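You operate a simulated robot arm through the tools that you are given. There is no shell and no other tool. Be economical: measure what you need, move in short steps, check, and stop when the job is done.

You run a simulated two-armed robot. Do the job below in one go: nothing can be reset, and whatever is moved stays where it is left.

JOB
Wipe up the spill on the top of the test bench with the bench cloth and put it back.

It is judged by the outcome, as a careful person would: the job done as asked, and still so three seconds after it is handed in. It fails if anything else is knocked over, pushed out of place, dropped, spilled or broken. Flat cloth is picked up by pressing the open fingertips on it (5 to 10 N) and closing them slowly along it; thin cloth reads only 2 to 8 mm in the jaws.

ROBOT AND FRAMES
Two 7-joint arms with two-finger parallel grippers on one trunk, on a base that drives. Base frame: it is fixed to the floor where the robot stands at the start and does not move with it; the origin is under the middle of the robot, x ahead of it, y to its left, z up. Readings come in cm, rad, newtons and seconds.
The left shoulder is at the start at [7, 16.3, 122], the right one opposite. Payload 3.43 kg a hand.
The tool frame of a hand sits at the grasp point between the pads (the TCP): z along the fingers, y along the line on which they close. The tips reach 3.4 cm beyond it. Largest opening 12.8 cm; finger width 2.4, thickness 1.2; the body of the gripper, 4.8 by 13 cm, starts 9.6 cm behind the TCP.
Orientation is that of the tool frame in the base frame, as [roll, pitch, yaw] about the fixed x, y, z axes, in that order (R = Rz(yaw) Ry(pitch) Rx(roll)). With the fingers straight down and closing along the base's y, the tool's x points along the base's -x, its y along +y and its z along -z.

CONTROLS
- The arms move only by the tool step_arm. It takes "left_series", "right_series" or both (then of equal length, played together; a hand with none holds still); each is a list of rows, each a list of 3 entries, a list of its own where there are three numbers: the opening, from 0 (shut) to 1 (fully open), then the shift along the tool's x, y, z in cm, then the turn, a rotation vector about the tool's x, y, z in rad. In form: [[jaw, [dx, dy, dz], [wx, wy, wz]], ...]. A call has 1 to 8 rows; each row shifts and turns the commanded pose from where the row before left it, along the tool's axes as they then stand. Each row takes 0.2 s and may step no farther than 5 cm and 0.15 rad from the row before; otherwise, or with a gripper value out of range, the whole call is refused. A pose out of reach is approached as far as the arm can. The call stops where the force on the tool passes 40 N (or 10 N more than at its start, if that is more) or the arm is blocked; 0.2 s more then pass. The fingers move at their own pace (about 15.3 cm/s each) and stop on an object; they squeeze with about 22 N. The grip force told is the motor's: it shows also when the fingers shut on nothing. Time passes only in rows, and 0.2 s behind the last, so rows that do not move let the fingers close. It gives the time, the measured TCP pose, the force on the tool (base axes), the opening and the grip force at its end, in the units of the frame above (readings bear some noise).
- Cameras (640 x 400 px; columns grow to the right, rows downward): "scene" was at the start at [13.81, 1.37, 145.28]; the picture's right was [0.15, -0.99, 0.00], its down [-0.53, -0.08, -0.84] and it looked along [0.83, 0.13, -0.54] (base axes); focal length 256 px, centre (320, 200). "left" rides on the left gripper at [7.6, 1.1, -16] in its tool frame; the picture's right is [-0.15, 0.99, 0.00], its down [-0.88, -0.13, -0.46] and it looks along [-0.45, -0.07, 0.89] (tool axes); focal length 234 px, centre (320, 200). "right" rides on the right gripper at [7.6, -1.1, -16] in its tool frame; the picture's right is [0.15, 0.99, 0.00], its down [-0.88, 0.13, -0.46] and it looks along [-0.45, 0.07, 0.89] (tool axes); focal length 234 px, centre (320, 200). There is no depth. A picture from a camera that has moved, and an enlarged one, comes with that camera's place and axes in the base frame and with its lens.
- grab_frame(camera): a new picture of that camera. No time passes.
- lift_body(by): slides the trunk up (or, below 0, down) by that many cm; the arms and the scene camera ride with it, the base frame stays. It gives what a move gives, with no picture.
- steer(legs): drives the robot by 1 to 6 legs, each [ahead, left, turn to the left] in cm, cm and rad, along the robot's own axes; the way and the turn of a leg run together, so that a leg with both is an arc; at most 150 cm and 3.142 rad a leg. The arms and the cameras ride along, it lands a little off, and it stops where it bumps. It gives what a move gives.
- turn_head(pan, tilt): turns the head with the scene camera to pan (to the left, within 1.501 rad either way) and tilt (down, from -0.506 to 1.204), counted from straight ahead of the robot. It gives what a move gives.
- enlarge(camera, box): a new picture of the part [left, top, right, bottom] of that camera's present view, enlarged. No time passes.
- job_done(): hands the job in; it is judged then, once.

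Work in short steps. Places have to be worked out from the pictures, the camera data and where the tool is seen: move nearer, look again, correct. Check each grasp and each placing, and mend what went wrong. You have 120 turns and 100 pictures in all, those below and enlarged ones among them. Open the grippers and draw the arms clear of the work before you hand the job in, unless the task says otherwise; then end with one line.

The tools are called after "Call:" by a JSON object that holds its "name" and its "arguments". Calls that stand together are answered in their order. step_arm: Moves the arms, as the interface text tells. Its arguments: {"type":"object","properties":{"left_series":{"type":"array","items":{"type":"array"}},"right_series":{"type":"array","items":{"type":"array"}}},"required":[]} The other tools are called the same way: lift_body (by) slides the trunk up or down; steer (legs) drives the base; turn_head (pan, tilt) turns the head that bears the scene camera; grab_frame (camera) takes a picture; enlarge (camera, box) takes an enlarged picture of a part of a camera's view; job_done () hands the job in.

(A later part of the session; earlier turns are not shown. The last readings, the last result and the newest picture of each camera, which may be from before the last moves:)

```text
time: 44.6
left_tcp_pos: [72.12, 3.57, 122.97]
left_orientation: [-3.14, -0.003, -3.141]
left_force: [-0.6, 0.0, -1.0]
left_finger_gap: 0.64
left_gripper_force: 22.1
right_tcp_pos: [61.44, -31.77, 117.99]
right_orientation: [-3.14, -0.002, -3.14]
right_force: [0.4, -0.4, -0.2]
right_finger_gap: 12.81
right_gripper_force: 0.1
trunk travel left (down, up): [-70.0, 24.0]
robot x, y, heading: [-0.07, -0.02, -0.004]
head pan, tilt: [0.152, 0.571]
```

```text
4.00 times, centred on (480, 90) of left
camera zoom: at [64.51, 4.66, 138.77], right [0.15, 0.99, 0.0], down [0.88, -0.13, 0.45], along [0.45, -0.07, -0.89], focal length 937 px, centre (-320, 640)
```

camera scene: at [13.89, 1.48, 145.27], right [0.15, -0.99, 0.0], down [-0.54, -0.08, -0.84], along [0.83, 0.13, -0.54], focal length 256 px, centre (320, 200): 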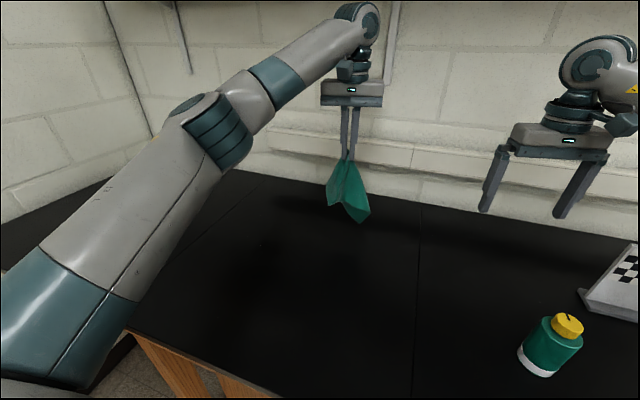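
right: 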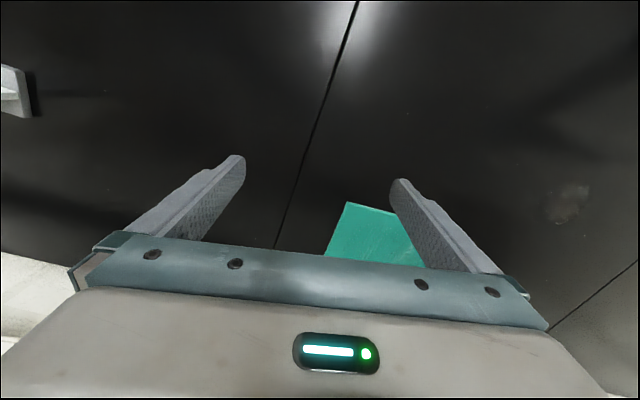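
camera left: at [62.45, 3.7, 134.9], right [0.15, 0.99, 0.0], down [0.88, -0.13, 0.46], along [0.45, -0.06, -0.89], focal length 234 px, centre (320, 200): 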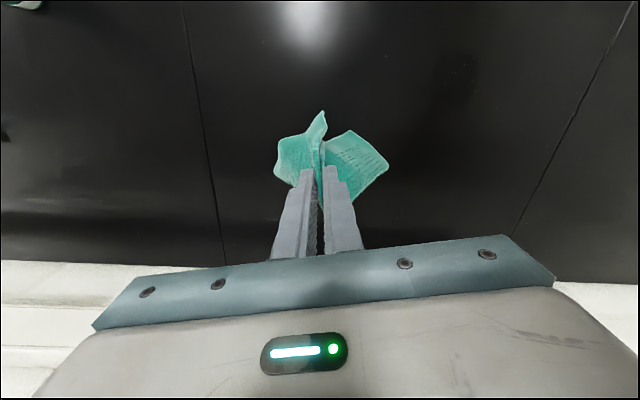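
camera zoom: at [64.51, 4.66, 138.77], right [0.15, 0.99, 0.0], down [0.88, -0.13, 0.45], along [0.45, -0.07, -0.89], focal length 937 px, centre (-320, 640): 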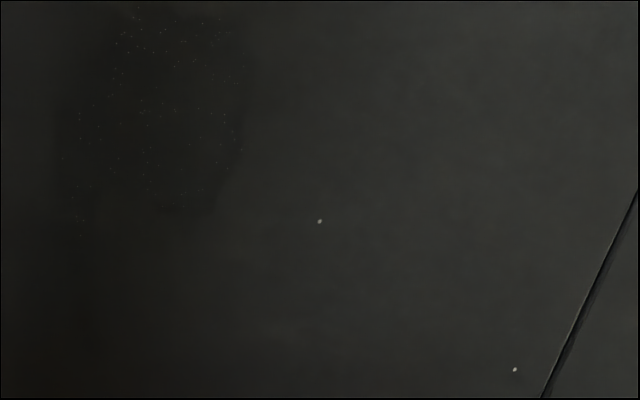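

Nearly gone: just a few specks and a faint dark shade. One more full scrub at moderate pressure to be sure.

Call:
{"name": "step_arm", "arguments": {"left_series": [[0, [0.5, 1, 4], [0, 0, 0]], [0, [0.5, 1, 4], [0, 0, 0]], [0, [0.5, 2, 4], [0, 0, 0]], [0, [0, 2, 4], [0, 0, 0]], [0, [0, 3, 4], [0, 0, 0]], [0, [0, 3, 3.9], [0, 0, 0]], [0, [0, 3, 2], [0, 0, 0]], [0, [0, 1, 0.7], [0, 0, 0]]]}}

Call:
{"name": "grab_frame", "arguments": {"camera": "left"}}

```text
time: 46.4
left_tcp_pos: [70.4, 19.4, 96.5]
left_orientation: [-3.141, -0.002, -3.141]
left_force: [-0.3, -0.4, 1.9]
left_finger_gap: 0.66
left_gripper_force: 21.9
right_tcp_pos: [61.42, -32.03, 118.12]
right_orientation: [3.141, 0.001, 3.141]
right_force: [-0.6, -0.6, 0.5]
right_finger_gap: 12.82
right_gripper_force: 0.0
trunk travel left (down, up): [-70.0, 24.0]
robot x, y, heading: [0.32, 0.19, 0.001]
head pan, tilt: [0.152, 0.571]
```

```text
68 pictures are left
camera left: at [62.76, 20.43, 112.24], right [0.15, 0.99, 0.0], down [0.88, -0.13, 0.46], along [0.45, -0.07, -0.89], focal length 234 px, centre (320, 200)
```

left: 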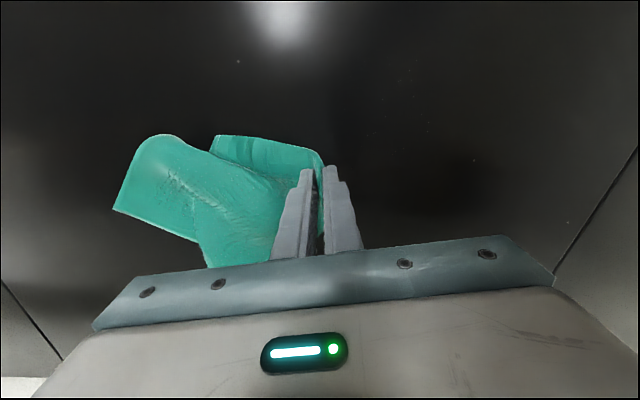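

Light contact, cloth trailing to the right. Starting the scrub from x≈70 toward 60.

Call:
{"name": "step_arm", "arguments": {"left_series": [[0, [0, 4, 0.6], [0, 0, 0]], [0, [0, 4, 0], [0, 0, 0]], [0, [0, 4.5, 0], [0, 0, 0]], [0, [1.4, 0, 0], [0, 0, 0]], [0, [0, -4, 0], [0, 0, 0]], [0, [0, -4, 0], [0, 0, 0]], [0, [0, -4.5, 0], [0, 0, 0]], [0, [1.4, 0, 0], [0, 0, 0]]]}}

Call:
{"name": "step_arm", "arguments": {"left_series": [[0, [0, 4, 0], [0, 0, 0]], [0, [0, 4, 0], [0, 0, 0]], [0, [0, 4.5, 0], [0, 0, 0]], [0, [1.4, 0, 0], [0, 0, 0]], [0, [0, -4, 0], [0, 0, 0]], [0, [0, -4, 0], [0, 0, 0]], [0, [0, -4.5, 0], [0, 0, 0]], [0, [1.4, 0, 0], [0, 0, 0]]]}}

Call:
{"name": "step_arm", "arguments": {"left_series": [[0, [0, 4, 0], [0, 0, 0]], [0, [0, 4, 0], [0, 0, 0]], [0, [0, 4.5, 0], [0, 0, 0]], [0, [1.4, 0, 0], [0, 0, 0]], [0, [0, -4, 0], [0, 0, 0]], [0, [0, -4, 0], [0, 0, 0]], [0, [0, -4.5, 0], [0, 0, 0]], [0, [1.4, 0, 0], [0, 0, 0]]]}}

Call:
{"name": "step_arm", "arguments": {"left_series": [[0, [0, 4, 0], [0, 0, 0]], [0, [0, 4, 0], [0, 0, 0]], [0, [0, 4.5, 0], [0, 0, 0]], [0, [-1, -4, 0], [0, 0, 0]], [0, [-1, -4, 0], [0, 0, 0]], [0, [-1, -4, 0], [0, 0, 0]], [0, [-1, -3, -3.5], [0, 0, 0]], [0, [-1, -3, -3.5], [0, 0, 0]]]}}

Call:
{"name": "step_arm", "arguments": {"left_series": [[0, [-1, -3, -3.8], [0, 0, 0]], [0, [-1, -2, -4], [0, 0, 0]], [0, [-1, -2, -4], [0, 0, 0]], [0, [-1, -2, -4], [0, 0, 0]], [0, [-1, -2, -4], [0, 0, 0]], [0, [-1, 0, 0], [0, 0, 0]]]}}

Call:
{"name": "enlarge", "arguments": {"camera": "scene", "box": [200, 200, 340, 288]}}

Call:
{"name": "enlarge", "arguments": {"camera": "left", "box": [400, 30, 560, 130]}}

```text
time: 48.2
left_tcp_pos: [67.53, 19.03, 95.86]
left_orientation: [-3.138, 0.003, 3.14]
left_force: [8.1, -2.3, 18.3]
left_finger_gap: 0.64
left_gripper_force: 21.4
right_tcp_pos: [61.32, -32.16, 118.19]
right_orientation: [-3.141, 0.0, 3.14]
right_force: [-0.5, 0.5, 0.3]
right_finger_gap: 12.78
right_gripper_force: 0.0
trunk travel left (down, up): [-70.0, 24.0]
robot x, y, heading: [0.02, -0.35, 0.001]
head pan, tilt: [0.152, 0.571]
```

```text
time: 50.0
left_tcp_pos: [64.82, 19.23, 95.9]
left_orientation: [-3.139, 0.002, 3.14]
left_force: [7.0, -1.4, 14.9]
left_finger_gap: 0.66
left_gripper_force: 22.3
right_tcp_pos: [61.35, -32.02, 118.12]
right_orientation: [-3.141, -0.001, 3.141]
right_force: [-0.2, -0.1, 0.4]
right_finger_gap: 12.79
right_gripper_force: 0.0
trunk travel left (down, up): [-70.0, 24.0]
robot x, y, heading: [-0.35, 0.15, -0.005]
head pan, tilt: [0.152, 0.571]
```

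```text
time: 51.8
left_tcp_pos: [62.1, 19.26, 95.96]
left_orientation: [-3.139, 0.004, 3.14]
left_force: [9.0, -0.9, 21.4]
left_finger_gap: 0.67
left_gripper_force: 22.2
right_tcp_pos: [61.46, -32.02, 118.03]
right_orientation: [3.141, -0.001, 3.139]
right_force: [-0.3, 0.2, 0.0]
right_finger_gap: 12.82
right_gripper_force: 0.1
trunk travel left (down, up): [-70.0, 24.0]
robot x, y, heading: [-0.03, -0.4, -0.002]
head pan, tilt: [0.152, 0.571]
```

```text
time: 53.6
left_tcp_pos: [66.89, 13.84, 102.79]
left_orientation: [3.14, -0.002, -3.141]
left_force: [-0.4, 0.3, 0.2]
left_finger_gap: 0.65
left_gripper_force: 21.9
right_tcp_pos: [61.27, -32.18, 118.07]
right_orientation: [3.139, 0.0, 3.141]
right_force: [0.6, 0.0, 0.0]
right_finger_gap: 12.79
right_gripper_force: 0.1
trunk travel left (down, up): [-70.0, 24.0]
robot x, y, heading: [-0.25, -0.25, 0.001]
head pan, tilt: [0.152, 0.571]
```

```text
time: 55.0
left_tcp_pos: [73.24, 3.03, 122.49]
left_orientation: [3.14, -0.002, 3.141]
left_force: [-0.7, -0.5, -0.9]
left_finger_gap: 0.64
left_gripper_force: 22.2
right_tcp_pos: [61.53, -31.94, 118.07]
right_orientation: [3.141, -0.001, -3.141]
right_force: [-0.1, 0.9, 0.1]
right_finger_gap: 12.79
right_gripper_force: 0.1
trunk travel left (down, up): [-70.0, 24.0]
robot x, y, heading: [-0.14, 0.32, -0.002]
head pan, tilt: [0.152, 0.571]
```

```text
4.55 times, centred on (270, 244) of scene
camera zoom: at [13.93, 1.41, 145.26], right [0.15, -0.99, 0.0], down [-0.54, -0.08, -0.84], along [0.83, 0.13, -0.54], focal length 1161 px, centre (547, 0)
```

zoom: 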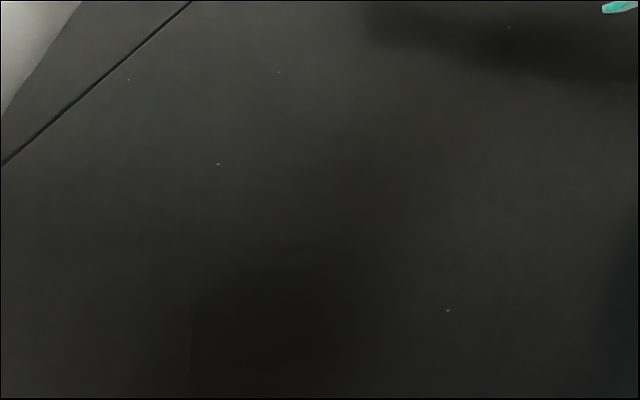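

```text
4.00 times, centred on (480, 80) of left
camera zoom: at [65.61, 4.05, 138.32], right [0.14, 0.99, 0.0], down [0.88, -0.13, 0.45], along [0.45, -0.07, -0.89], focal length 937 px, centre (-320, 680)
```

zoom: 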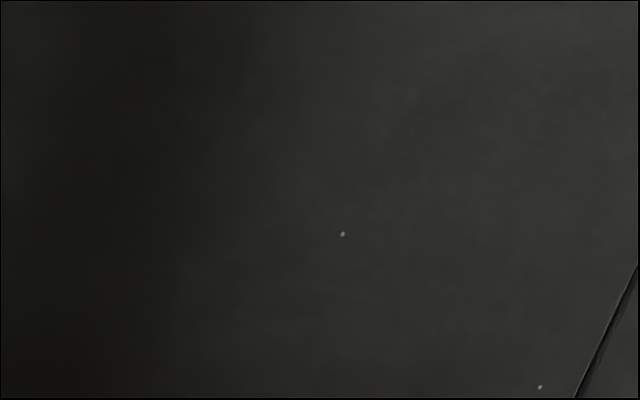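

The spill spot is clean in both views. Now for the put-back: I'll carry the hanging cloth out toward the far side, first checking reach and wall clearance.

Call:
{"name": "step_arm", "arguments": {"left_series": [[0, [0, 0, -1.5], [0, 0, 0]], [0, [-2.5, 0, -1], [0, 0, 0]], [0, [-2.5, 0, 0], [0, 0, 0]], [0, [-2.5, 0, 0], [0, 0, 0]], [0, [-2.5, 0, 0], [0, 0, 0]], [0, [-2.5, -0.5, 0], [0, 0, 0]], [0, [-2, 0, 0], [0, 0, 0]], [0, [0, 0, 0], [0, 0, 0]]]}}

Call:
{"name": "grab_frame", "arguments": {"camera": "scene"}}

Call:
{"name": "grab_frame", "arguments": {"camera": "left"}}

```text
time: 56.8
left_tcp_pos: [77.08, 5.2, 123.72]
left_orientation: [-3.141, -0.001, -3.139]
left_force: [-0.6, -0.4, -0.5]
left_finger_gap: 0.68
left_gripper_force: 21.9
left hand out of reach, approached as far as the arm can: row 3, 4, 5, 6, 7
right_tcp_pos: [61.47, -32.02, 118.05]
right_orientation: [3.14, 0.0, 3.141]
right_force: [0.5, 0.4, -0.9]
right_finger_gap: 12.8
right_gripper_force: 0.1
trunk travel left (down, up): [-70.0, 24.0]
robot x, y, heading: [0.04, -0.26, -0.001]
head pan, tilt: [0.152, 0.571]
```

```text
65 pictures are left
camera scene: at [13.82, 1.32, 145.28], right [0.15, -0.99, 0.0], down [-0.53, -0.08, -0.84], along [0.83, 0.13, -0.54], focal length 256 px, centre (320, 200)
```

scene: 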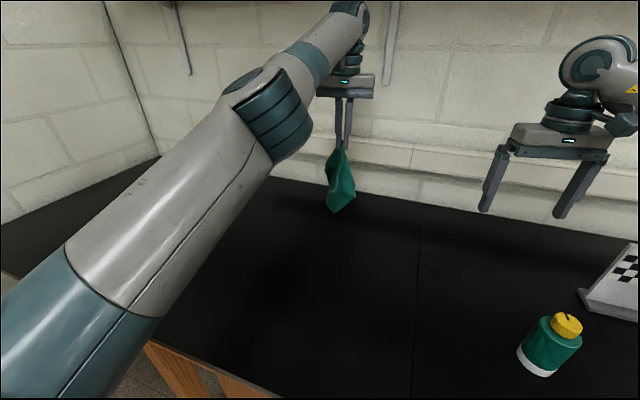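

```text
64 pictures are left
camera left: at [69.38, 6.29, 139.53], right [0.15, 0.99, 0.0], down [0.88, -0.13, 0.46], along [0.45, -0.07, -0.89], focal length 234 px, centre (320, 200)
```

left: 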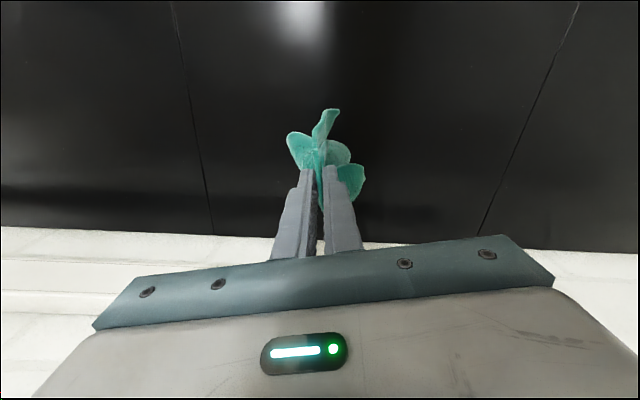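

The arm tops out at x≈77 here, so I need to drive the base nearer. I'll tilt the head down to see the clearance to the bench front.

Call:
{"name": "turn_head", "arguments": {"pan": 0.0, "tilt": 1.2}}

Call:
{"name": "grab_frame", "arguments": {"camera": "scene"}}

```text
time: 57.8
left_tcp_pos: [77.07, 5.24, 123.84]
left_orientation: [3.141, 0.001, -3.14]
left_force: [-0.7, -0.1, 0.3]
left_finger_gap: 0.66
left_gripper_force: 21.9
right_tcp_pos: [61.48, -32.06, 118.06]
right_orientation: [3.141, 0.002, 3.141]
right_force: [0.6, 0.3, 0.3]
right_finger_gap: 12.82
right_gripper_force: 0.0
trunk travel left (down, up): [-70.0, 24.0]
robot x, y, heading: [-0.14, 0.01, -0.003]
head pan, tilt: [0.0, 1.201]
```

```text
63 pictures are left
camera scene: at [10.6, 0.0, 140.56], right [0.0, -1.0, 0.0], down [-0.93, 0.0, -0.36], along [0.36, 0.0, -0.93], focal length 256 px, centre (320, 200)
```

scene: 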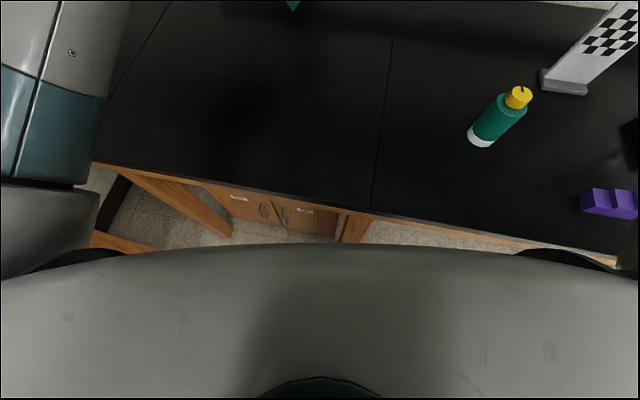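

The bench front is at x≈27–29 ahead of me, with some clearance in front of the torso. I'll raise the trunk 12 cm for better high reach and edge forward 5 cm, checking for bumping.

Call:
{"name": "lift_body", "arguments": {"by": 12}}

Call:
{"name": "steer", "arguments": {"legs": [[5, 0, 0]]}}

Call:
{"name": "grab_frame", "arguments": {"camera": "scene"}}

```text
time: 59.3
left_tcp_pos: [76.95, 5.3, 135.83]
left_orientation: [-3.14, 0.001, -3.14]
left_force: [-0.4, 0.6, -0.4]
left_finger_gap: 0.66
left_gripper_force: 22.4
right_tcp_pos: [61.52, -31.93, 129.96]
right_orientation: [-3.141, -0.001, -3.142]
right_force: [0.8, -0.4, -0.8]
right_finger_gap: 12.8
right_gripper_force: 0.1
trunk travel left (down, up): [-82.0, 12.0]
robot x, y, heading: [-0.18, 0.13, 0.005]
head pan, tilt: [0.0, 1.201]
```

```text
time: 60.2
left_tcp_pos: [77.79, 5.41, 136.35]
left_orientation: [3.14, 0.007, 3.137]
left_force: [-0.2, 0.6, -0.5]
left_finger_gap: 0.69
left_gripper_force: 22.1
right_tcp_pos: [62.21, -31.51, 130.54]
right_orientation: [3.142, 0.006, -3.14]
right_force: [0.0, 0.5, 1.0]
right_finger_gap: 12.83
right_gripper_force: 0.1
trunk travel left (down, up): [-82.0, 12.0]
robot x, y, heading: [1.8, 0.39, 0.003]
head pan, tilt: [0.0, 1.201]
stopped in leg 1: the robot was blocked; the commanded pose is now the measured one
```

```text
62 pictures are left
camera scene: at [11.28, 0.5, 152.63], right [0.0, -1.0, 0.0], down [-0.93, 0.0, -0.37], along [0.37, 0.0, -0.93], focal length 256 px, centre (320, 200)
```

scene: 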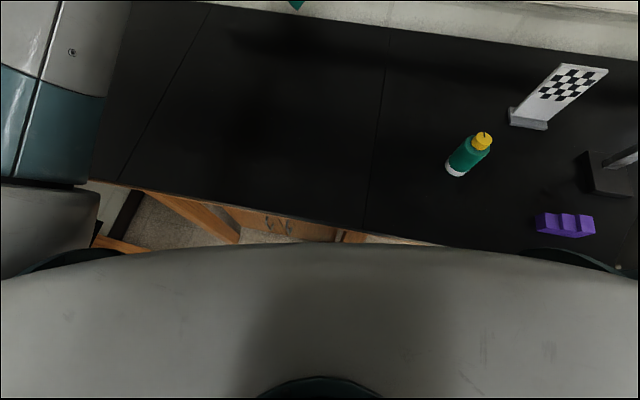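

Blocked after about 1 cm, likely by the right front corner, since the bench edge slants by about 0.2 rad. I'll back off, turn right 0.2 rad to stand square to the bench, then edge forward.

Call:
{"name": "steer", "arguments": {"legs": [[-3, 0, 0], [0, 0, -0.2]]}}

Call:
{"name": "steer", "arguments": {"legs": [[7, 0, 0]]}}

Call:
{"name": "turn_head", "arguments": {"pan": 0.15, "tilt": 0.6}}

Call:
{"name": "grab_frame", "arguments": {"camera": "scene"}}

```text
time: 61.8
left_tcp_pos: [74.45, -10.44, 136.19]
left_orientation: [3.138, 0.004, 2.936]
left_force: [-0.2, 0.4, 0.3]
left_finger_gap: 0.66
left_gripper_force: 22.1
right_tcp_pos: [51.93, -43.5, 130.19]
right_orientation: [3.14, 0.005, 2.939]
right_force: [-0.3, -0.4, 0.1]
right_finger_gap: 12.81
right_gripper_force: 0.1
trunk travel left (down, up): [-82.0, 12.0]
robot x, y, heading: [-1.39, 0.33, -0.201]
head pan, tilt: [0.0, 1.201]
```

```text
time: 62.6
left_tcp_pos: [74.42, -10.51, 136.09]
left_orientation: [3.137, 0.002, 2.927]
left_force: [0.0, 0.1, -0.8]
left_finger_gap: 0.66
left_gripper_force: 22.1
right_tcp_pos: [52.26, -43.14, 130.52]
right_orientation: [-3.141, 0.007, 2.943]
right_force: [-0.2, 0.2, -0.6]
right_finger_gap: 12.79
right_gripper_force: 0.0
trunk travel left (down, up): [-82.0, 12.0]
robot x, y, heading: [-0.88, 0.18, -0.199]
head pan, tilt: [0.0, 1.201]
stopped in leg 1: the robot was blocked; the commanded pose is now the measured one
```

```text
time: 63.6
left_tcp_pos: [74.55, -10.48, 136.09]
left_orientation: [3.138, 0.002, 2.931]
left_force: [-0.6, -0.4, -1.6]
left_finger_gap: 0.64
left_gripper_force: 22.0
right_tcp_pos: [52.06, -43.16, 130.69]
right_orientation: [3.141, 0.008, 2.941]
right_force: [0.9, -0.4, 0.0]
right_finger_gap: 12.83
right_gripper_force: 0.1
trunk travel left (down, up): [-82.0, 12.0]
robot x, y, heading: [-0.5, 0.18, -0.2]
head pan, tilt: [0.15, 0.6]
```

```text
61 pictures are left
camera scene: at [11.8, -0.99, 157.13], right [-0.05, -1.0, 0.0], down [-0.56, 0.03, -0.83], along [0.83, -0.04, -0.56], focal length 256 px, centre (320, 200)
```

scene: 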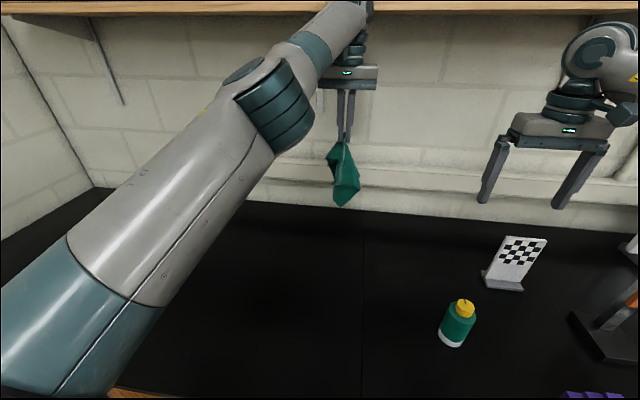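

Blocked again, and now I see a wall shelf at the top whose height matches the raised left wrist, so that may be the obstacle. Let me zoom in there.

Call:
{"name": "enlarge", "arguments": {"camera": "scene", "box": [230, 0, 470, 150]}}

Call:
{"name": "turn_head", "arguments": {"pan": 0.15, "tilt": 0.1}}

Call:
{"name": "grab_frame", "arguments": {"camera": "scene"}}

```text
2.67 times, centred on (350, 75) of scene
camera zoom: at [11.8, -0.99, 157.13], right [-0.05, -1.0, 0.0], down [-0.56, 0.03, -0.83], along [0.83, -0.04, -0.56], focal length 681 px, centre (240, 533)
```

zoom: 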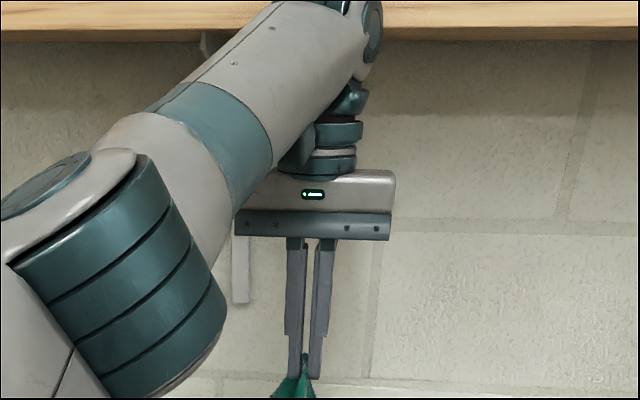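

```text
time: 64.5
left_tcp_pos: [74.5, -10.44, 136.15]
left_orientation: [3.137, 0.002, 2.931]
left_force: [-0.2, 0.4, -0.1]
left_finger_gap: 0.67
left_gripper_force: 21.7
right_tcp_pos: [51.99, -43.12, 130.59]
right_orientation: [3.141, 0.01, 2.942]
right_force: [0.2, -0.5, -0.5]
right_finger_gap: 12.8
right_gripper_force: 0.2
trunk travel left (down, up): [-82.0, 12.0]
robot x, y, heading: [-0.42, 0.43, -0.204]
head pan, tilt: [0.15, 0.099]
```

```text
59 pictures are left
camera scene: at [12.12, -1.02, 161.75], right [-0.05, -1.0, 0.0], down [-0.09, 0.0, -1.0], along [0.99, -0.05, -0.09], focal length 256 px, centre (320, 200)
```

scene: 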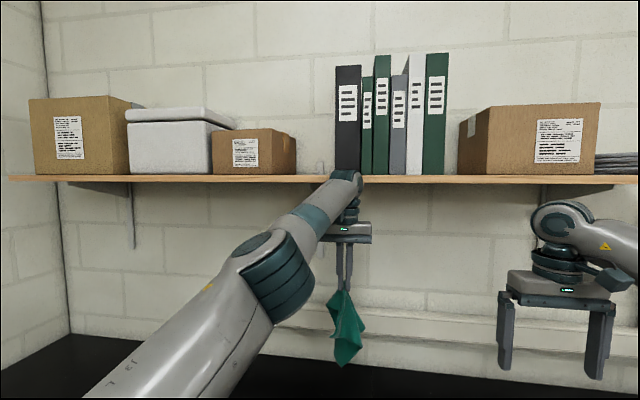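

The wrist is indeed at shelf height, right in front of it. I'll back off, lower the trunk to the original height and try the forward drive with the wrist safely below the shelf.

Call:
{"name": "steer", "arguments": {"legs": [[-3, 0, 0]]}}

Call:
{"name": "lift_body", "arguments": {"by": -12}}

Call:
{"name": "steer", "arguments": {"legs": [[5, 0, 0]]}}

Call:
{"name": "grab_frame", "arguments": {"camera": "scene"}}

```text
time: 65.3
left_tcp_pos: [73.2, -10.18, 134.89]
left_orientation: [3.138, -0.011, 2.932]
left_force: [0.9, 0.1, -1.2]
left_finger_gap: 0.68
left_gripper_force: 21.8
right_tcp_pos: [50.66, -43.07, 129.69]
right_orientation: [-3.141, -0.006, 2.942]
right_force: [0.6, -0.6, 0.4]
right_finger_gap: 12.79
right_gripper_force: 0.1
trunk travel left (down, up): [-82.0, 12.0]
robot x, y, heading: [-3.28, 0.87, -0.202]
head pan, tilt: [0.15, 0.099]
```

```text
time: 66.8
left_tcp_pos: [72.66, -10.1, 123.26]
left_orientation: [3.136, -0.008, 2.932]
left_force: [0.4, -0.3, -0.1]
left_finger_gap: 0.66
left_gripper_force: 21.8
right_tcp_pos: [50.19, -42.82, 118.04]
right_orientation: [3.14, -0.002, 2.944]
right_force: [-0.1, 0.8, -0.7]
right_finger_gap: 12.81
right_gripper_force: 0.0
trunk travel left (down, up): [-70.0, 24.0]
robot x, y, heading: [-3.36, 0.94, -0.199]
head pan, tilt: [0.15, 0.099]
```

```text
time: 67.9
left_tcp_pos: [78.06, -11.22, 122.75]
left_orientation: [3.139, -0.016, 2.932]
left_force: [0.3, 0.0, -0.6]
left_finger_gap: 0.67
left_gripper_force: 21.6
right_tcp_pos: [55.69, -43.93, 117.63]
right_orientation: [-3.142, -0.007, 2.944]
right_force: [0.6, 1.1, -0.1]
right_finger_gap: 12.8
right_gripper_force: 0.0
trunk travel left (down, up): [-70.0, 24.0]
robot x, y, heading: [1.39, -0.52, -0.204]
head pan, tilt: [0.15, 0.099]
stopped in leg 1: the robot was blocked; the commanded pose is now the measured one
```

```text
58 pictures are left
camera scene: at [16.14, -1.9, 149.54], right [-0.05, -1.0, 0.0], down [-0.1, 0.01, -0.99], along [0.99, -0.05, -0.1], focal length 256 px, centre (320, 200)
```

scene: 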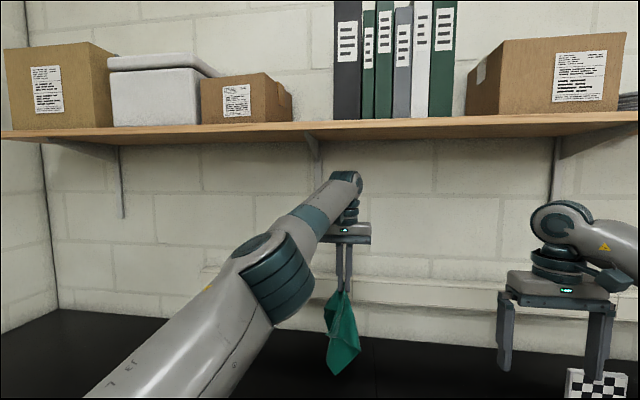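

The robot now stands at x≈1.4 square to the bench with its left shoulder further forward, which helps. I'll ease off the bench a touch, restore the gripper's yaw and bring the hand in line with the cloth's old place.

Call:
{"name": "steer", "arguments": {"legs": [[-0.7, 0, 0]]}}

Call:
{"name": "step_arm", "arguments": {"left_series": [[0, [0, 0, 0], [0, 0, -0.105]], [0, [0, 0, 0], [0, 0, -0.105]], [0, [0, 3.3, 0], [0, 0, 0]], [0, [0, 3.3, 0], [0, 0, 0]], [0, [0, 3.3, 0], [0, 0, 0]], [0, [0, 3.3, 0], [0, 0, 0]], [0, [-2, 0, 0], [0, 0, 0]], [0, [0, 0, 0], [0, 0, 0]]]}}

Call:
{"name": "turn_head", "arguments": {"pan": 0.2, "tilt": 0.5}}

Call:
{"name": "grab_frame", "arguments": {"camera": "scene"}}

Call:
{"name": "grab_frame", "arguments": {"camera": "left"}}

```text
time: 68.7
left_tcp_pos: [77.15, -10.92, 123.11]
left_orientation: [3.139, -0.01, 2.932]
left_force: [0.3, -0.5, -0.1]
left_finger_gap: 0.65
left_gripper_force: 22.2
right_tcp_pos: [54.68, -43.87, 117.87]
right_orientation: [-3.141, -0.004, 2.94]
right_force: [0.4, 0.4, -0.1]
right_finger_gap: 12.83
right_gripper_force: 0.0
trunk travel left (down, up): [-70.0, 24.0]
robot x, y, heading: [0.89, -0.08, -0.205]
head pan, tilt: [0.15, 0.099]
```

```text
time: 70.5
left_tcp_pos: [78.93, 2.19, 123.2]
left_orientation: [3.139, -0.01, -3.141]
left_force: [0.2, -0.6, -0.4]
left_finger_gap: 0.67
left_gripper_force: 21.9
right_tcp_pos: [54.38, -43.66, 118.03]
right_orientation: [3.14, -0.001, 2.94]
right_force: [-0.5, 0.9, 0.5]
right_finger_gap: 12.81
right_gripper_force: 0.0
trunk travel left (down, up): [-70.0, 24.0]
robot x, y, heading: [0.48, 0.03, -0.204]
head pan, tilt: [0.15, 0.099]
```

```text
time: 71.3
left_tcp_pos: [79.06, 2.27, 123.26]
left_orientation: [3.136, -0.008, 3.14]
left_force: [0.1, 0.9, -1.3]
left_finger_gap: 0.65
left_gripper_force: 22.1
right_tcp_pos: [54.42, -43.76, 117.96]
right_orientation: [-3.141, -0.001, 2.943]
right_force: [0.0, -0.5, -0.1]
right_finger_gap: 12.81
right_gripper_force: 0.0
trunk travel left (down, up): [-70.0, 24.0]
robot x, y, heading: [0.51, 0.07, -0.206]
head pan, tilt: [0.201, 0.499]
```

```text
57 pictures are left
camera scene: at [14.71, -1.15, 145.93], right [0.0, -1.0, 0.0], down [-0.48, 0.0, -0.88], along [0.88, 0.0, -0.48], focal length 256 px, centre (320, 200)
```

scene: 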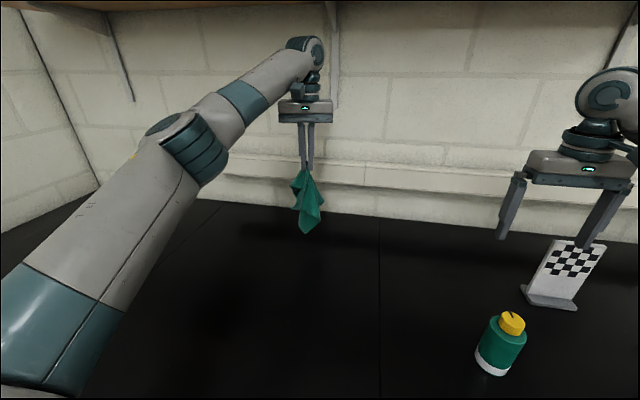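

```text
56 pictures are left
camera left: at [71.45, 3.19, 139.12], right [0.15, 0.99, 0.0], down [0.88, -0.13, 0.45], along [0.44, -0.06, -0.89], focal length 234 px, centre (320, 200)
```

left: 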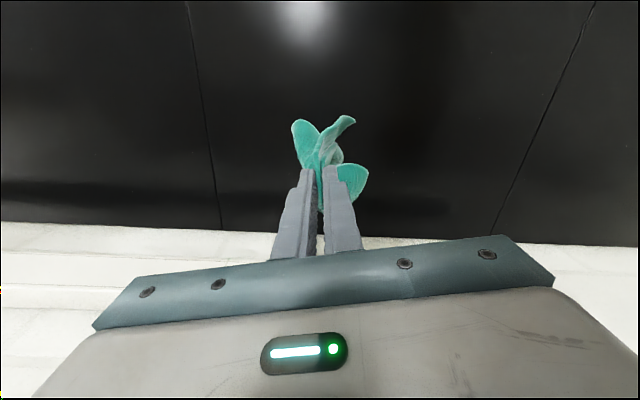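

The hand is in line at y≈2. To gain reach I'll tilt the fingers forward 0.6 rad about the TCP and then move the hand toward x≈90, staying below the shelf.

Call:
{"name": "step_arm", "arguments": {"left_series": [[0, [0, 0, 0], [0, -0.15, 0]], [0, [0, 0, 0], [0, -0.15, 0]], [0, [0, 0, 0], [0, -0.15, 0]], [0, [0, 0, 0], [0, -0.15, 0]], [0, [-2.06, -0.1, 1.41], [0, 0, 0]], [0, [-2.06, -0.1, 1.41], [0, 0, 0]], [0, [-2.06, -0.1, 1.41], [0, 0, 0]], [0, [-2.06, -0.1, 1.41], [0, 0, 0]]]}}

Call:
{"name": "grab_frame", "arguments": {"camera": "scene"}}

```text
time: 73.1
left_tcp_pos: [89.03, 1.82, 123.05]
left_orientation: [3.134, 0.59, 3.139]
left_force: [0.8, -0.1, -0.6]
left_finger_gap: 0.65
left_gripper_force: 22.1
right_tcp_pos: [54.41, -43.8, 117.87]
right_orientation: [3.141, -0.003, 2.941]
right_force: [-0.1, -0.6, -0.5]
right_finger_gap: 12.79
right_gripper_force: 0.0
trunk travel left (down, up): [-70.0, 24.0]
robot x, y, heading: [0.5, 0.16, -0.199]
head pan, tilt: [0.201, 0.499]
```

```text
55 pictures are left
camera scene: at [14.78, -1.24, 145.92], right [0.0, -1.0, 0.0], down [-0.48, 0.0, -0.88], along [0.88, 0.0, -0.48], focal length 256 px, centre (320, 200)
```

scene: 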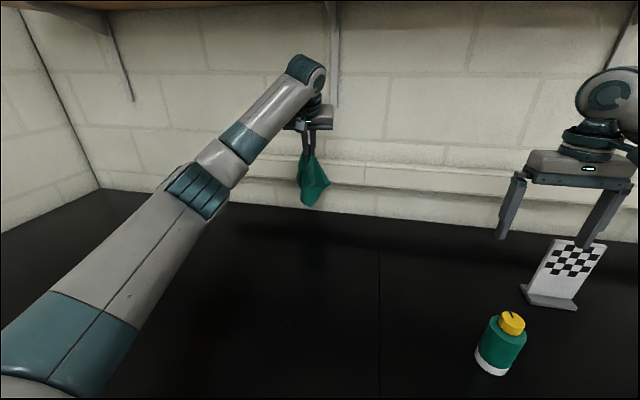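

Reach is fine. I'll go on to x≈94 and lower until the cloth's bottom just touches the bench.

Call:
{"name": "step_arm", "arguments": {"left_series": [[0, [-2.1, 0, 1.41], [0, 0, 0]], [0, [-2.1, 0, 1.41], [0, 0, 0]], [0, [1.13, 0, 1.65], [0, 0, 0]], [0, [1.13, 0, 1.65], [0, 0, 0]], [0, [1.13, 0, 1.65], [0, 0, 0]], [0, [0, 0, 0], [0, 0, 0]]]}}

Call:
{"name": "enlarge", "arguments": {"camera": "scene", "box": [210, 100, 410, 225]}}

Call:
{"name": "grab_frame", "arguments": {"camera": "left"}}

```text
time: 74.5
left_tcp_pos: [93.89, 1.93, 117.28]
left_orientation: [3.137, 0.591, 3.139]
left_force: [-0.1, -1.2, 0.1]
left_finger_gap: 0.64
left_gripper_force: 21.8
right_tcp_pos: [54.49, -43.59, 117.91]
right_orientation: [-3.141, -0.001, 2.942]
right_force: [-0.3, 0.9, 0.4]
right_finger_gap: 12.81
right_gripper_force: 0.1
trunk travel left (down, up): [-70.0, 24.0]
robot x, y, heading: [0.56, 0.03, -0.205]
head pan, tilt: [0.201, 0.499]
```

```text
3.20 times, centred on (310, 162) of scene
camera zoom: at [14.67, -1.1, 145.93], right [0.0, -1.0, 0.0], down [-0.48, 0.0, -0.88], along [0.88, 0.0, -0.48], focal length 818 px, centre (352, 320)
```

zoom: 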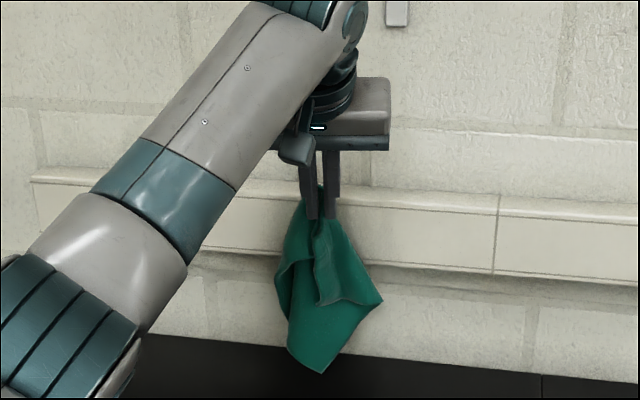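

```text
53 pictures are left
camera left: at [78.56, 3.0, 126.07], right [0.12, 0.99, 0.09], down [0.48, -0.13, 0.87], along [0.87, -0.06, -0.49], focal length 234 px, centre (320, 200)
```

left: 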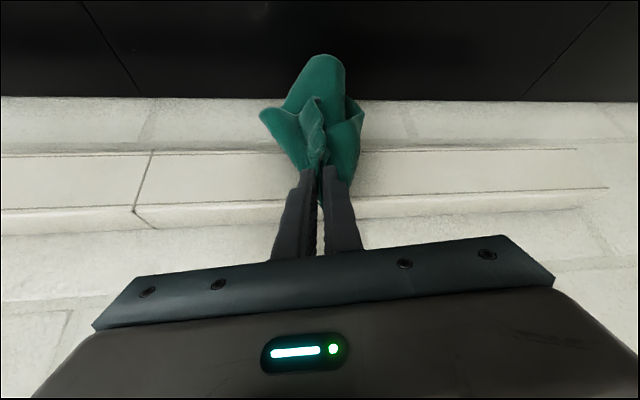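

The cloth's bottom corner hangs just above the bench with about 10 cm to the back edge. Now I'll lay it down: lower while drawing back toward the robot and straightening the tool.

Call:
{"name": "step_arm", "arguments": {"left_series": [[0, [2.64, 0.2, 3.04], [0, 0, 0]], [0, [3.77, 0.2, 2.04], [0, 0, 0]], [0, [4.44, 0.2, 1.24], [0, 0.15, 0]], [0, [4.45, 0.2, 1.22], [0, 0.15, 0]], [0, [4.07, 0.2, 1.4], [0, 0.15, 0]], [0, [3.25, 0.2, 1.56], [0, 0.14, 0]], [0, [2, 0.2, 1.2], [0, 0, 0]], [0, [1.5, 0.2, 0], [0, 0, 0]]]}}

Call:
{"name": "grab_frame", "arguments": {"camera": "scene"}}

Call:
{"name": "grab_frame", "arguments": {"camera": "left"}}

```text
time: 76.3
left_tcp_pos: [74.85, 3.66, 97.3]
left_orientation: [3.137, 0.0, -3.141]
left_force: [0.4, 0.2, 0.1]
left_finger_gap: 0.65
left_gripper_force: 22.2
right_tcp_pos: [54.36, -43.66, 118.03]
right_orientation: [3.141, -0.002, 2.942]
right_force: [-0.5, 0.4, -0.3]
right_finger_gap: 12.81
right_gripper_force: 0.0
trunk travel left (down, up): [-70.0, 24.0]
robot x, y, heading: [1.14, 0.11, -0.205]
head pan, tilt: [0.201, 0.499]
```

```text
52 pictures are left
camera scene: at [14.65, -1.05, 145.94], right [0.0, -1.0, 0.0], down [-0.48, 0.0, -0.88], along [0.88, 0.0, -0.48], focal length 256 px, centre (320, 200)
```

scene: 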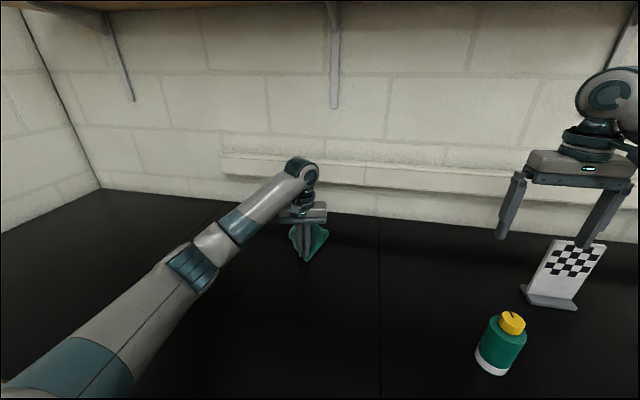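

```text
51 pictures are left
camera left: at [67.15, 4.61, 113.04], right [0.15, 0.99, 0.0], down [0.88, -0.13, 0.46], along [0.45, -0.06, -0.89], focal length 234 px, centre (320, 200)
```

left: 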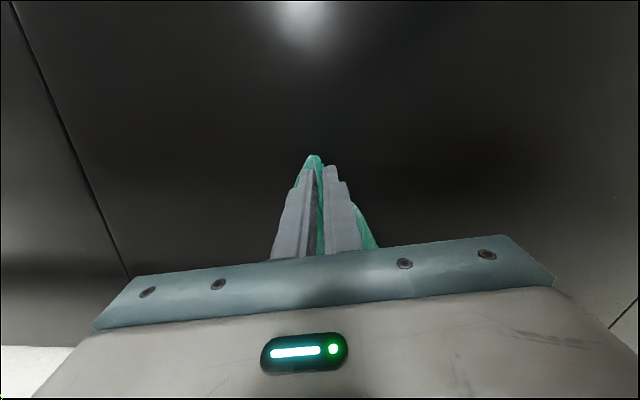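

The cloth lies bunched lengthwise behind the pinch. I'll lower to light contact and open slowly so that the pressing tips spread it again, then look.

Call:
{"name": "step_arm", "arguments": {"left_series": [[0, [0, 0, 0.8], [0, 0, 0]], [0, [0, 0, 0.5], [0, 0, 0]], [0, [0, 0, 0.2], [0, 0, 0]], [0, [0, 0, 0], [0, 0, 0]]]}}

Call:
{"name": "enlarge", "arguments": {"camera": "scene", "box": [230, 180, 390, 280]}}

```text
time: 77.3
left_tcp_pos: [74.83, 3.6, 95.9]
left_orientation: [3.141, 0.006, 3.14]
left_force: [1.6, 1.4, 22.5]
left_finger_gap: 0.63
left_gripper_force: 22.4
right_tcp_pos: [54.2, -43.75, 118.23]
right_orientation: [3.141, -0.001, 2.94]
right_force: [0.8, 0.3, 0.3]
right_finger_gap: 12.81
right_gripper_force: 0.0
trunk travel left (down, up): [-70.0, 24.0]
robot x, y, heading: [0.93, -0.36, -0.2]
head pan, tilt: [0.201, 0.499]
```

```text
4.00 times, centred on (310, 230) of scene
camera zoom: at [14.4, -1.13, 145.98], right [0.0, -1.0, 0.0], down [-0.48, 0.0, -0.88], along [0.88, 0.0, -0.48], focal length 1022 px, centre (360, 80)
```

zoom: 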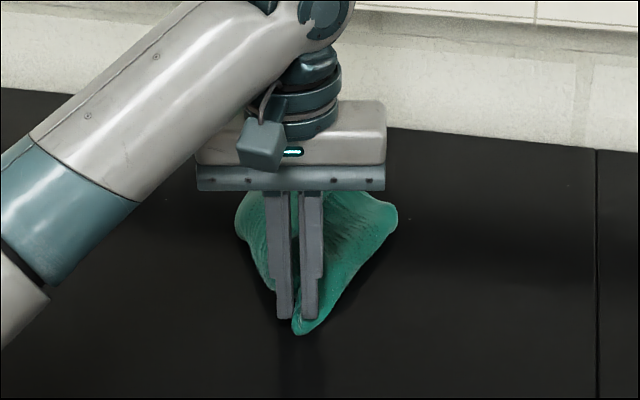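

22 N is a bit firm; I'll ease up slightly, open slowly, then raise straight up to see how it lies.

Call:
{"name": "step_arm", "arguments": {"left_series": [[0, [0, 0, -0.15], [0, 0, 0]], [0.08, [0, 0, 0], [0, 0, 0]], [0.16, [0, 0, 0], [0, 0, 0]], [0.24, [0, 0, 0], [0, 0, 0]], [0.32, [0, 0, 0], [0, 0, 0]], [0.4, [0, 0, 0], [0, 0, 0]], [0.48, [0, 0, 0], [0, 0, 0]], [0.5, [0, 0, -1], [0, 0, 0]]]}}

Call:
{"name": "step_arm", "arguments": {"left_series": [[0.5, [0, 0, -4], [0, 0, 0]], [0.5, [0, 0, -4], [0, 0, 0]], [0.5, [0, 3, -3], [0, 0, 0]], [0.5, [1, 4, -2], [0, 0, 0]], [0.5, [1, 4, 0], [0, 0, 0]], [0.5, [1, 4, 0], [0, 0, 0]], [0.5, [1, 4, 0], [0, 0, 0]]]}}

Call:
{"name": "enlarge", "arguments": {"camera": "scene", "box": [210, 160, 410, 285]}}

Call:
{"name": "grab_frame", "arguments": {"camera": "left"}}

```text
time: 79.1
left_tcp_pos: [74.89, 3.57, 96.54]
left_orientation: [3.135, -0.002, 3.141]
left_force: [0.6, -1.1, 0.9]
left_finger_gap: 6.41
left_gripper_force: 0.0
right_tcp_pos: [54.47, -43.77, 117.97]
right_orientation: [3.142, -0.002, 2.942]
right_force: [0.2, -0.3, -0.8]
right_finger_gap: 12.8
right_gripper_force: 0.0
trunk travel left (down, up): [-70.0, 24.0]
robot x, y, heading: [1.13, -0.29, -0.207]
head pan, tilt: [0.201, 0.499]
```

```text
time: 80.7
left_tcp_pos: [70.94, 22.83, 109.93]
left_orientation: [3.14, 0.003, -3.14]
left_force: [-0.8, 0.1, 0.9]
left_finger_gap: 6.39
left_gripper_force: 0.2
right_tcp_pos: [54.43, -43.56, 118.05]
right_orientation: [-3.141, -0.001, 2.94]
right_force: [-0.5, 0.3, 0.2]
right_finger_gap: 12.79
right_gripper_force: 0.0
trunk travel left (down, up): [-70.0, 24.0]
robot x, y, heading: [0.76, -0.14, -0.204]
head pan, tilt: [0.201, 0.499]
```

```text
3.20 times, centred on (310, 222) of scene
camera zoom: at [14.59, -0.92, 145.94], right [0.0, -1.0, 0.0], down [-0.48, 0.0, -0.88], along [0.88, 0.0, -0.48], focal length 818 px, centre (352, 128)
```

zoom: 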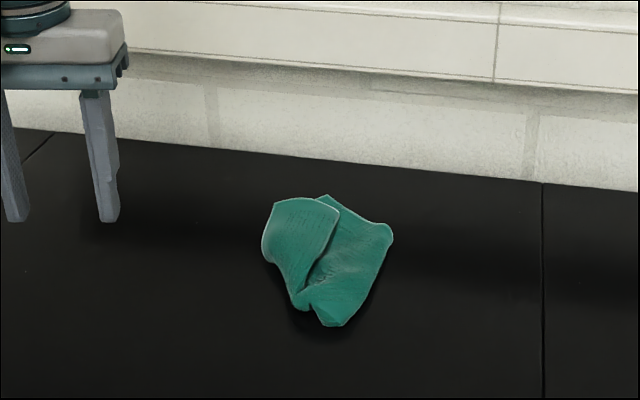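

```text
48 pictures are left
camera left: at [63.22, 23.84, 125.7], right [0.15, 0.99, 0.0], down [0.88, -0.13, 0.46], along [0.45, -0.06, -0.89], focal length 234 px, centre (320, 200)
```

left: 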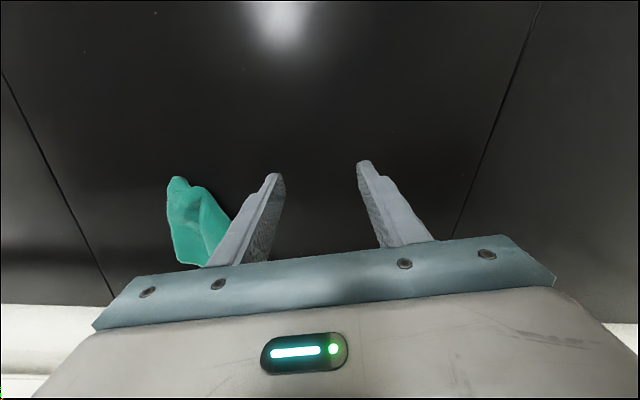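

The cloth is centred near its old place (about (85, 1.5)), but its left side is folded over. I'll look closely with the wrist camera, gripper wide open, before unfolding it.

Call:
{"name": "step_arm", "arguments": {"left_series": [[1, [1, -4, -2], [0, 0, 0]], [1, [1, -4, -2], [0, 0, 0]], [1, [1, -4, -2], [0, 0, 0]], [1, [1, -4, 0], [0, 0, 0]], [1, [0, -3.5, 0], [0, 0, 0]], [1, [0, 0, 0], [0, -0.15, 0]], [1, [0, 0, 0], [0, -0.1, 0]]]}}

Call:
{"name": "grab_frame", "arguments": {"camera": "left"}}

```text
time: 82.3
left_tcp_pos: [66.87, 3.05, 115.93]
left_orientation: [3.135, 0.252, -3.141]
left_force: [0.7, 0.0, 0.4]
left_finger_gap: 12.77
left_gripper_force: 0.0
right_tcp_pos: [54.41, -43.64, 117.94]
right_orientation: [-3.142, -0.002, 2.943]
right_force: [0.6, 0.6, 0.5]
right_finger_gap: 12.82
right_gripper_force: 0.1
trunk travel left (down, up): [-70.0, 24.0]
robot x, y, heading: [0.84, 0.1, -0.202]
head pan, tilt: [0.201, 0.499]
```

```text
47 pictures are left
camera left: at [55.49, 4.02, 129.28], right [0.14, 0.99, 0.04], down [0.74, -0.13, 0.66], along [0.66, -0.06, -0.75], focal length 234 px, centre (320, 200)
```

left: 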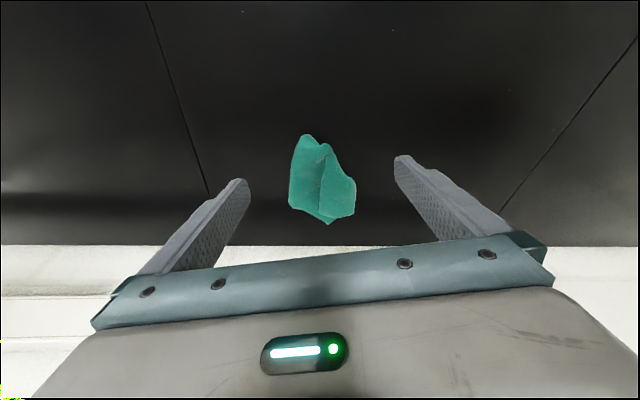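

Call:
{"name": "enlarge", "arguments": {"camera": "left", "box": [270, 120, 382, 190]}}

Call:
{"name": "enlarge", "arguments": {"camera": "scene", "box": [270, 190, 366, 250]}}

```text
5.71 times, centred on (326, 155) of left
camera zoom: at [55.49, 4.02, 129.28], right [0.14, 0.99, 0.04], down [0.74, -0.13, 0.66], along [0.66, -0.06, -0.75], focal length 1338 px, centre (286, 457)
```

zoom: 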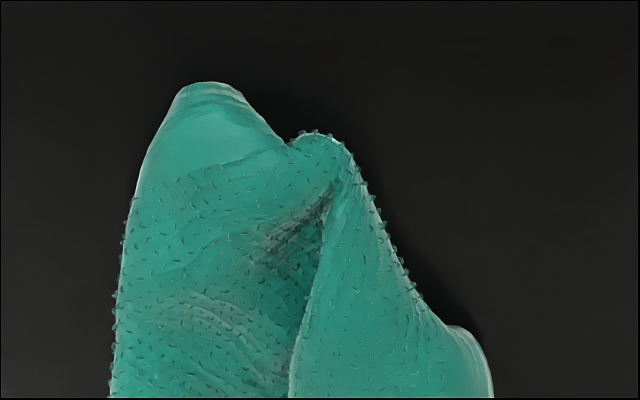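

```text
6.67 times, centred on (318, 220) of scene
camera zoom: at [14.68, -1.13, 145.93], right [0.0, -1.0, 0.0], down [-0.48, 0.0, -0.88], along [0.88, 0.0, -0.48], focal length 1703 px, centre (333, 67)
```

zoom: 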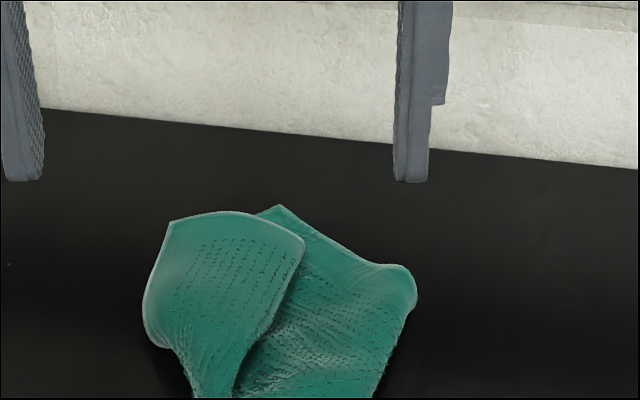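

The left flap lies folded over the rest, its free edge around y≈1–3 and fold at y≈8.5. I'll pinch the flap's top layer near (86, 4) and pull it over to the left; first a hover above it.

Call:
{"name": "step_arm", "arguments": {"left_series": [[0.3, [-3.63, 0.3, 1.96], [0, 0, 0]], [0.3, [-3.63, 0.3, 1.96], [0, 0, 0]], [0.3, [-3.63, 0.3, 1.96], [0, 0, 0]], [0.3, [-3.63, 0.3, 1.96], [0, 0, 0]], [0.3, [-0.1, 0, 3.64], [0, 0, 0]], [0.3, [-0.1, 0, 3.64], [0, 0, 0]], [0.3, [-0.1, 0, 2], [0, 0, 0]], [0.3, [0, 0, 0], [0, 0, 0]]]}}

Call:
{"name": "enlarge", "arguments": {"camera": "scene", "box": [240, 170, 400, 270]}}

Call:
{"name": "enlarge", "arguments": {"camera": "left", "box": [220, 100, 420, 225]}}

```text
time: 84.1
left_tcp_pos: [85.58, 4.31, 102.97]
left_orientation: [3.137, 0.25, 3.139]
left_force: [0.8, 0.8, 0.7]
left_finger_gap: 3.82
left_gripper_force: 0.1
right_tcp_pos: [54.31, -43.76, 117.97]
right_orientation: [3.141, -0.002, 2.943]
right_force: [0.1, 0.2, 0.8]
right_finger_gap: 12.81
right_gripper_force: 0.0
trunk travel left (down, up): [-70.0, 24.0]
robot x, y, heading: [0.75, -0.09, -0.206]
head pan, tilt: [0.201, 0.499]
```

```text
4.00 times, centred on (320, 220) of scene
camera zoom: at [14.66, -1.1, 145.93], right [0.0, -1.0, 0.0], down [-0.48, 0.0, -0.88], along [0.88, 0.0, -0.48], focal length 1022 px, centre (320, 120)
```

zoom: 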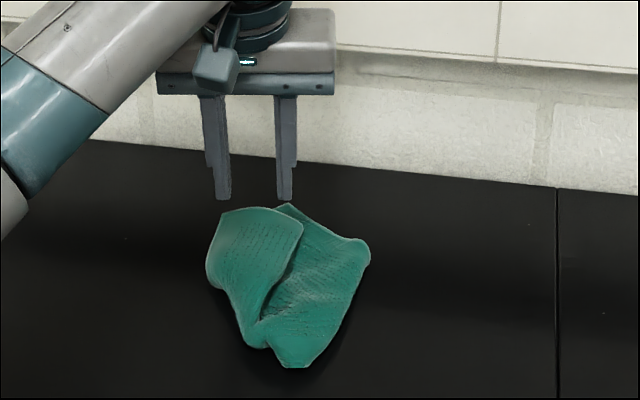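

```text
3.20 times, centred on (320, 162) of left
camera zoom: at [74.15, 5.26, 116.36], right [0.14, 0.99, 0.04], down [0.74, -0.13, 0.66], along [0.66, -0.06, -0.75], focal length 749 px, centre (320, 320)
```

zoom: 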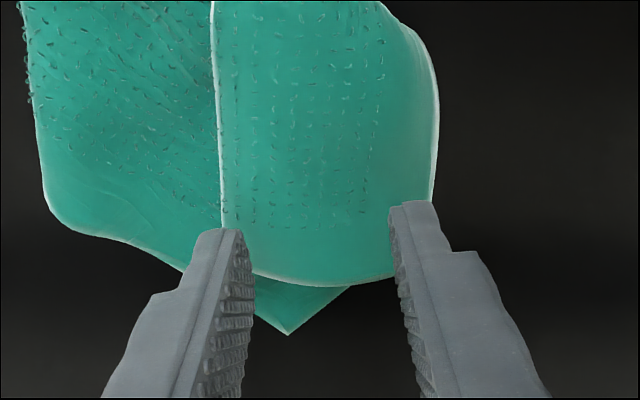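

The wrist view shows the flap clearly, both tips will land on it about 6 cm from its far edge. I'll descend to light contact.

Call:
{"name": "step_arm", "arguments": {"left_series": [[0.3, [0.5, 0, 1.94], [0, 0, 0]], [0.3, [0.4, 0, 1.55], [0, 0, 0]], [0.3, [0.2, 0, 0.78], [0, 0, 0]], [0.3, [0.1, 0, 0.4], [0, 0, 0]], [0.3, [0, 0, 0], [0, 0, 0]]]}}

Call:
{"name": "enlarge", "arguments": {"camera": "scene", "box": [240, 170, 400, 270]}}

```text
time: 85.3
left_tcp_pos: [85.53, 4.13, 98.1]
left_orientation: [3.137, 0.251, 3.141]
left_force: [-0.1, -0.6, 0.0]
left_finger_gap: 3.85
left_gripper_force: 0.2
right_tcp_pos: [54.44, -43.72, 117.91]
right_orientation: [3.141, -0.002, 2.941]
right_force: [0.1, 0.4, -0.1]
right_finger_gap: 12.81
right_gripper_force: 0.0
trunk travel left (down, up): [-70.0, 24.0]
robot x, y, heading: [0.94, -0.25, -0.206]
head pan, tilt: [0.201, 0.499]
```

```text
4.00 times, centred on (320, 220) of scene
camera zoom: at [14.69, -1.12, 145.93], right [0.0, -1.0, 0.0], down [-0.48, 0.0, -0.88], along [0.88, 0.0, -0.48], focal length 1022 px, centre (320, 120)
```

zoom: 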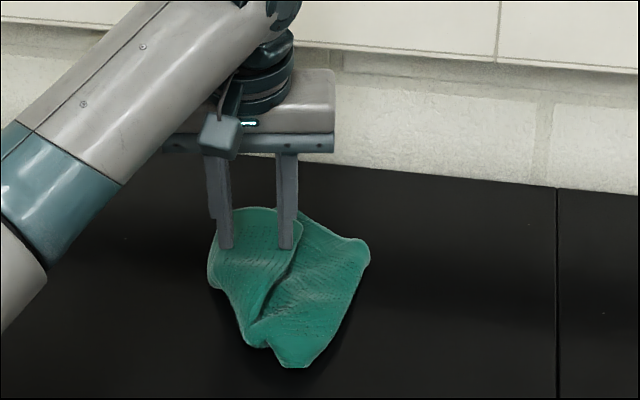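

Near contact now. A little further down until about 5 N shows.

Call:
{"name": "step_arm", "arguments": {"left_series": [[0.3, [0.12, 0, 0.5], [0, 0, 0]], [0.3, [0.1, 0, 0.4], [0, 0, 0]], [0.3, [0.07, 0, 0.3], [0, 0, 0]], [0.3, [0, 0, 0], [0, 0, 0]]]}}

```text
time: 86.3
left_tcp_pos: [85.54, 4.28, 96.86]
left_orientation: [3.138, 0.251, 3.139]
left_force: [0.3, 0.5, 0.4]
left_finger_gap: 3.85
left_gripper_force: 0.0
right_tcp_pos: [54.43, -43.62, 117.95]
right_orientation: [3.141, -0.002, 2.94]
right_force: [0.4, -1.1, 0.6]
right_finger_gap: 12.78
right_gripper_force: 0.0
trunk travel left (down, up): [-70.0, 24.0]
robot x, y, heading: [1.02, -0.1, -0.196]
head pan, tilt: [0.201, 0.499]
```

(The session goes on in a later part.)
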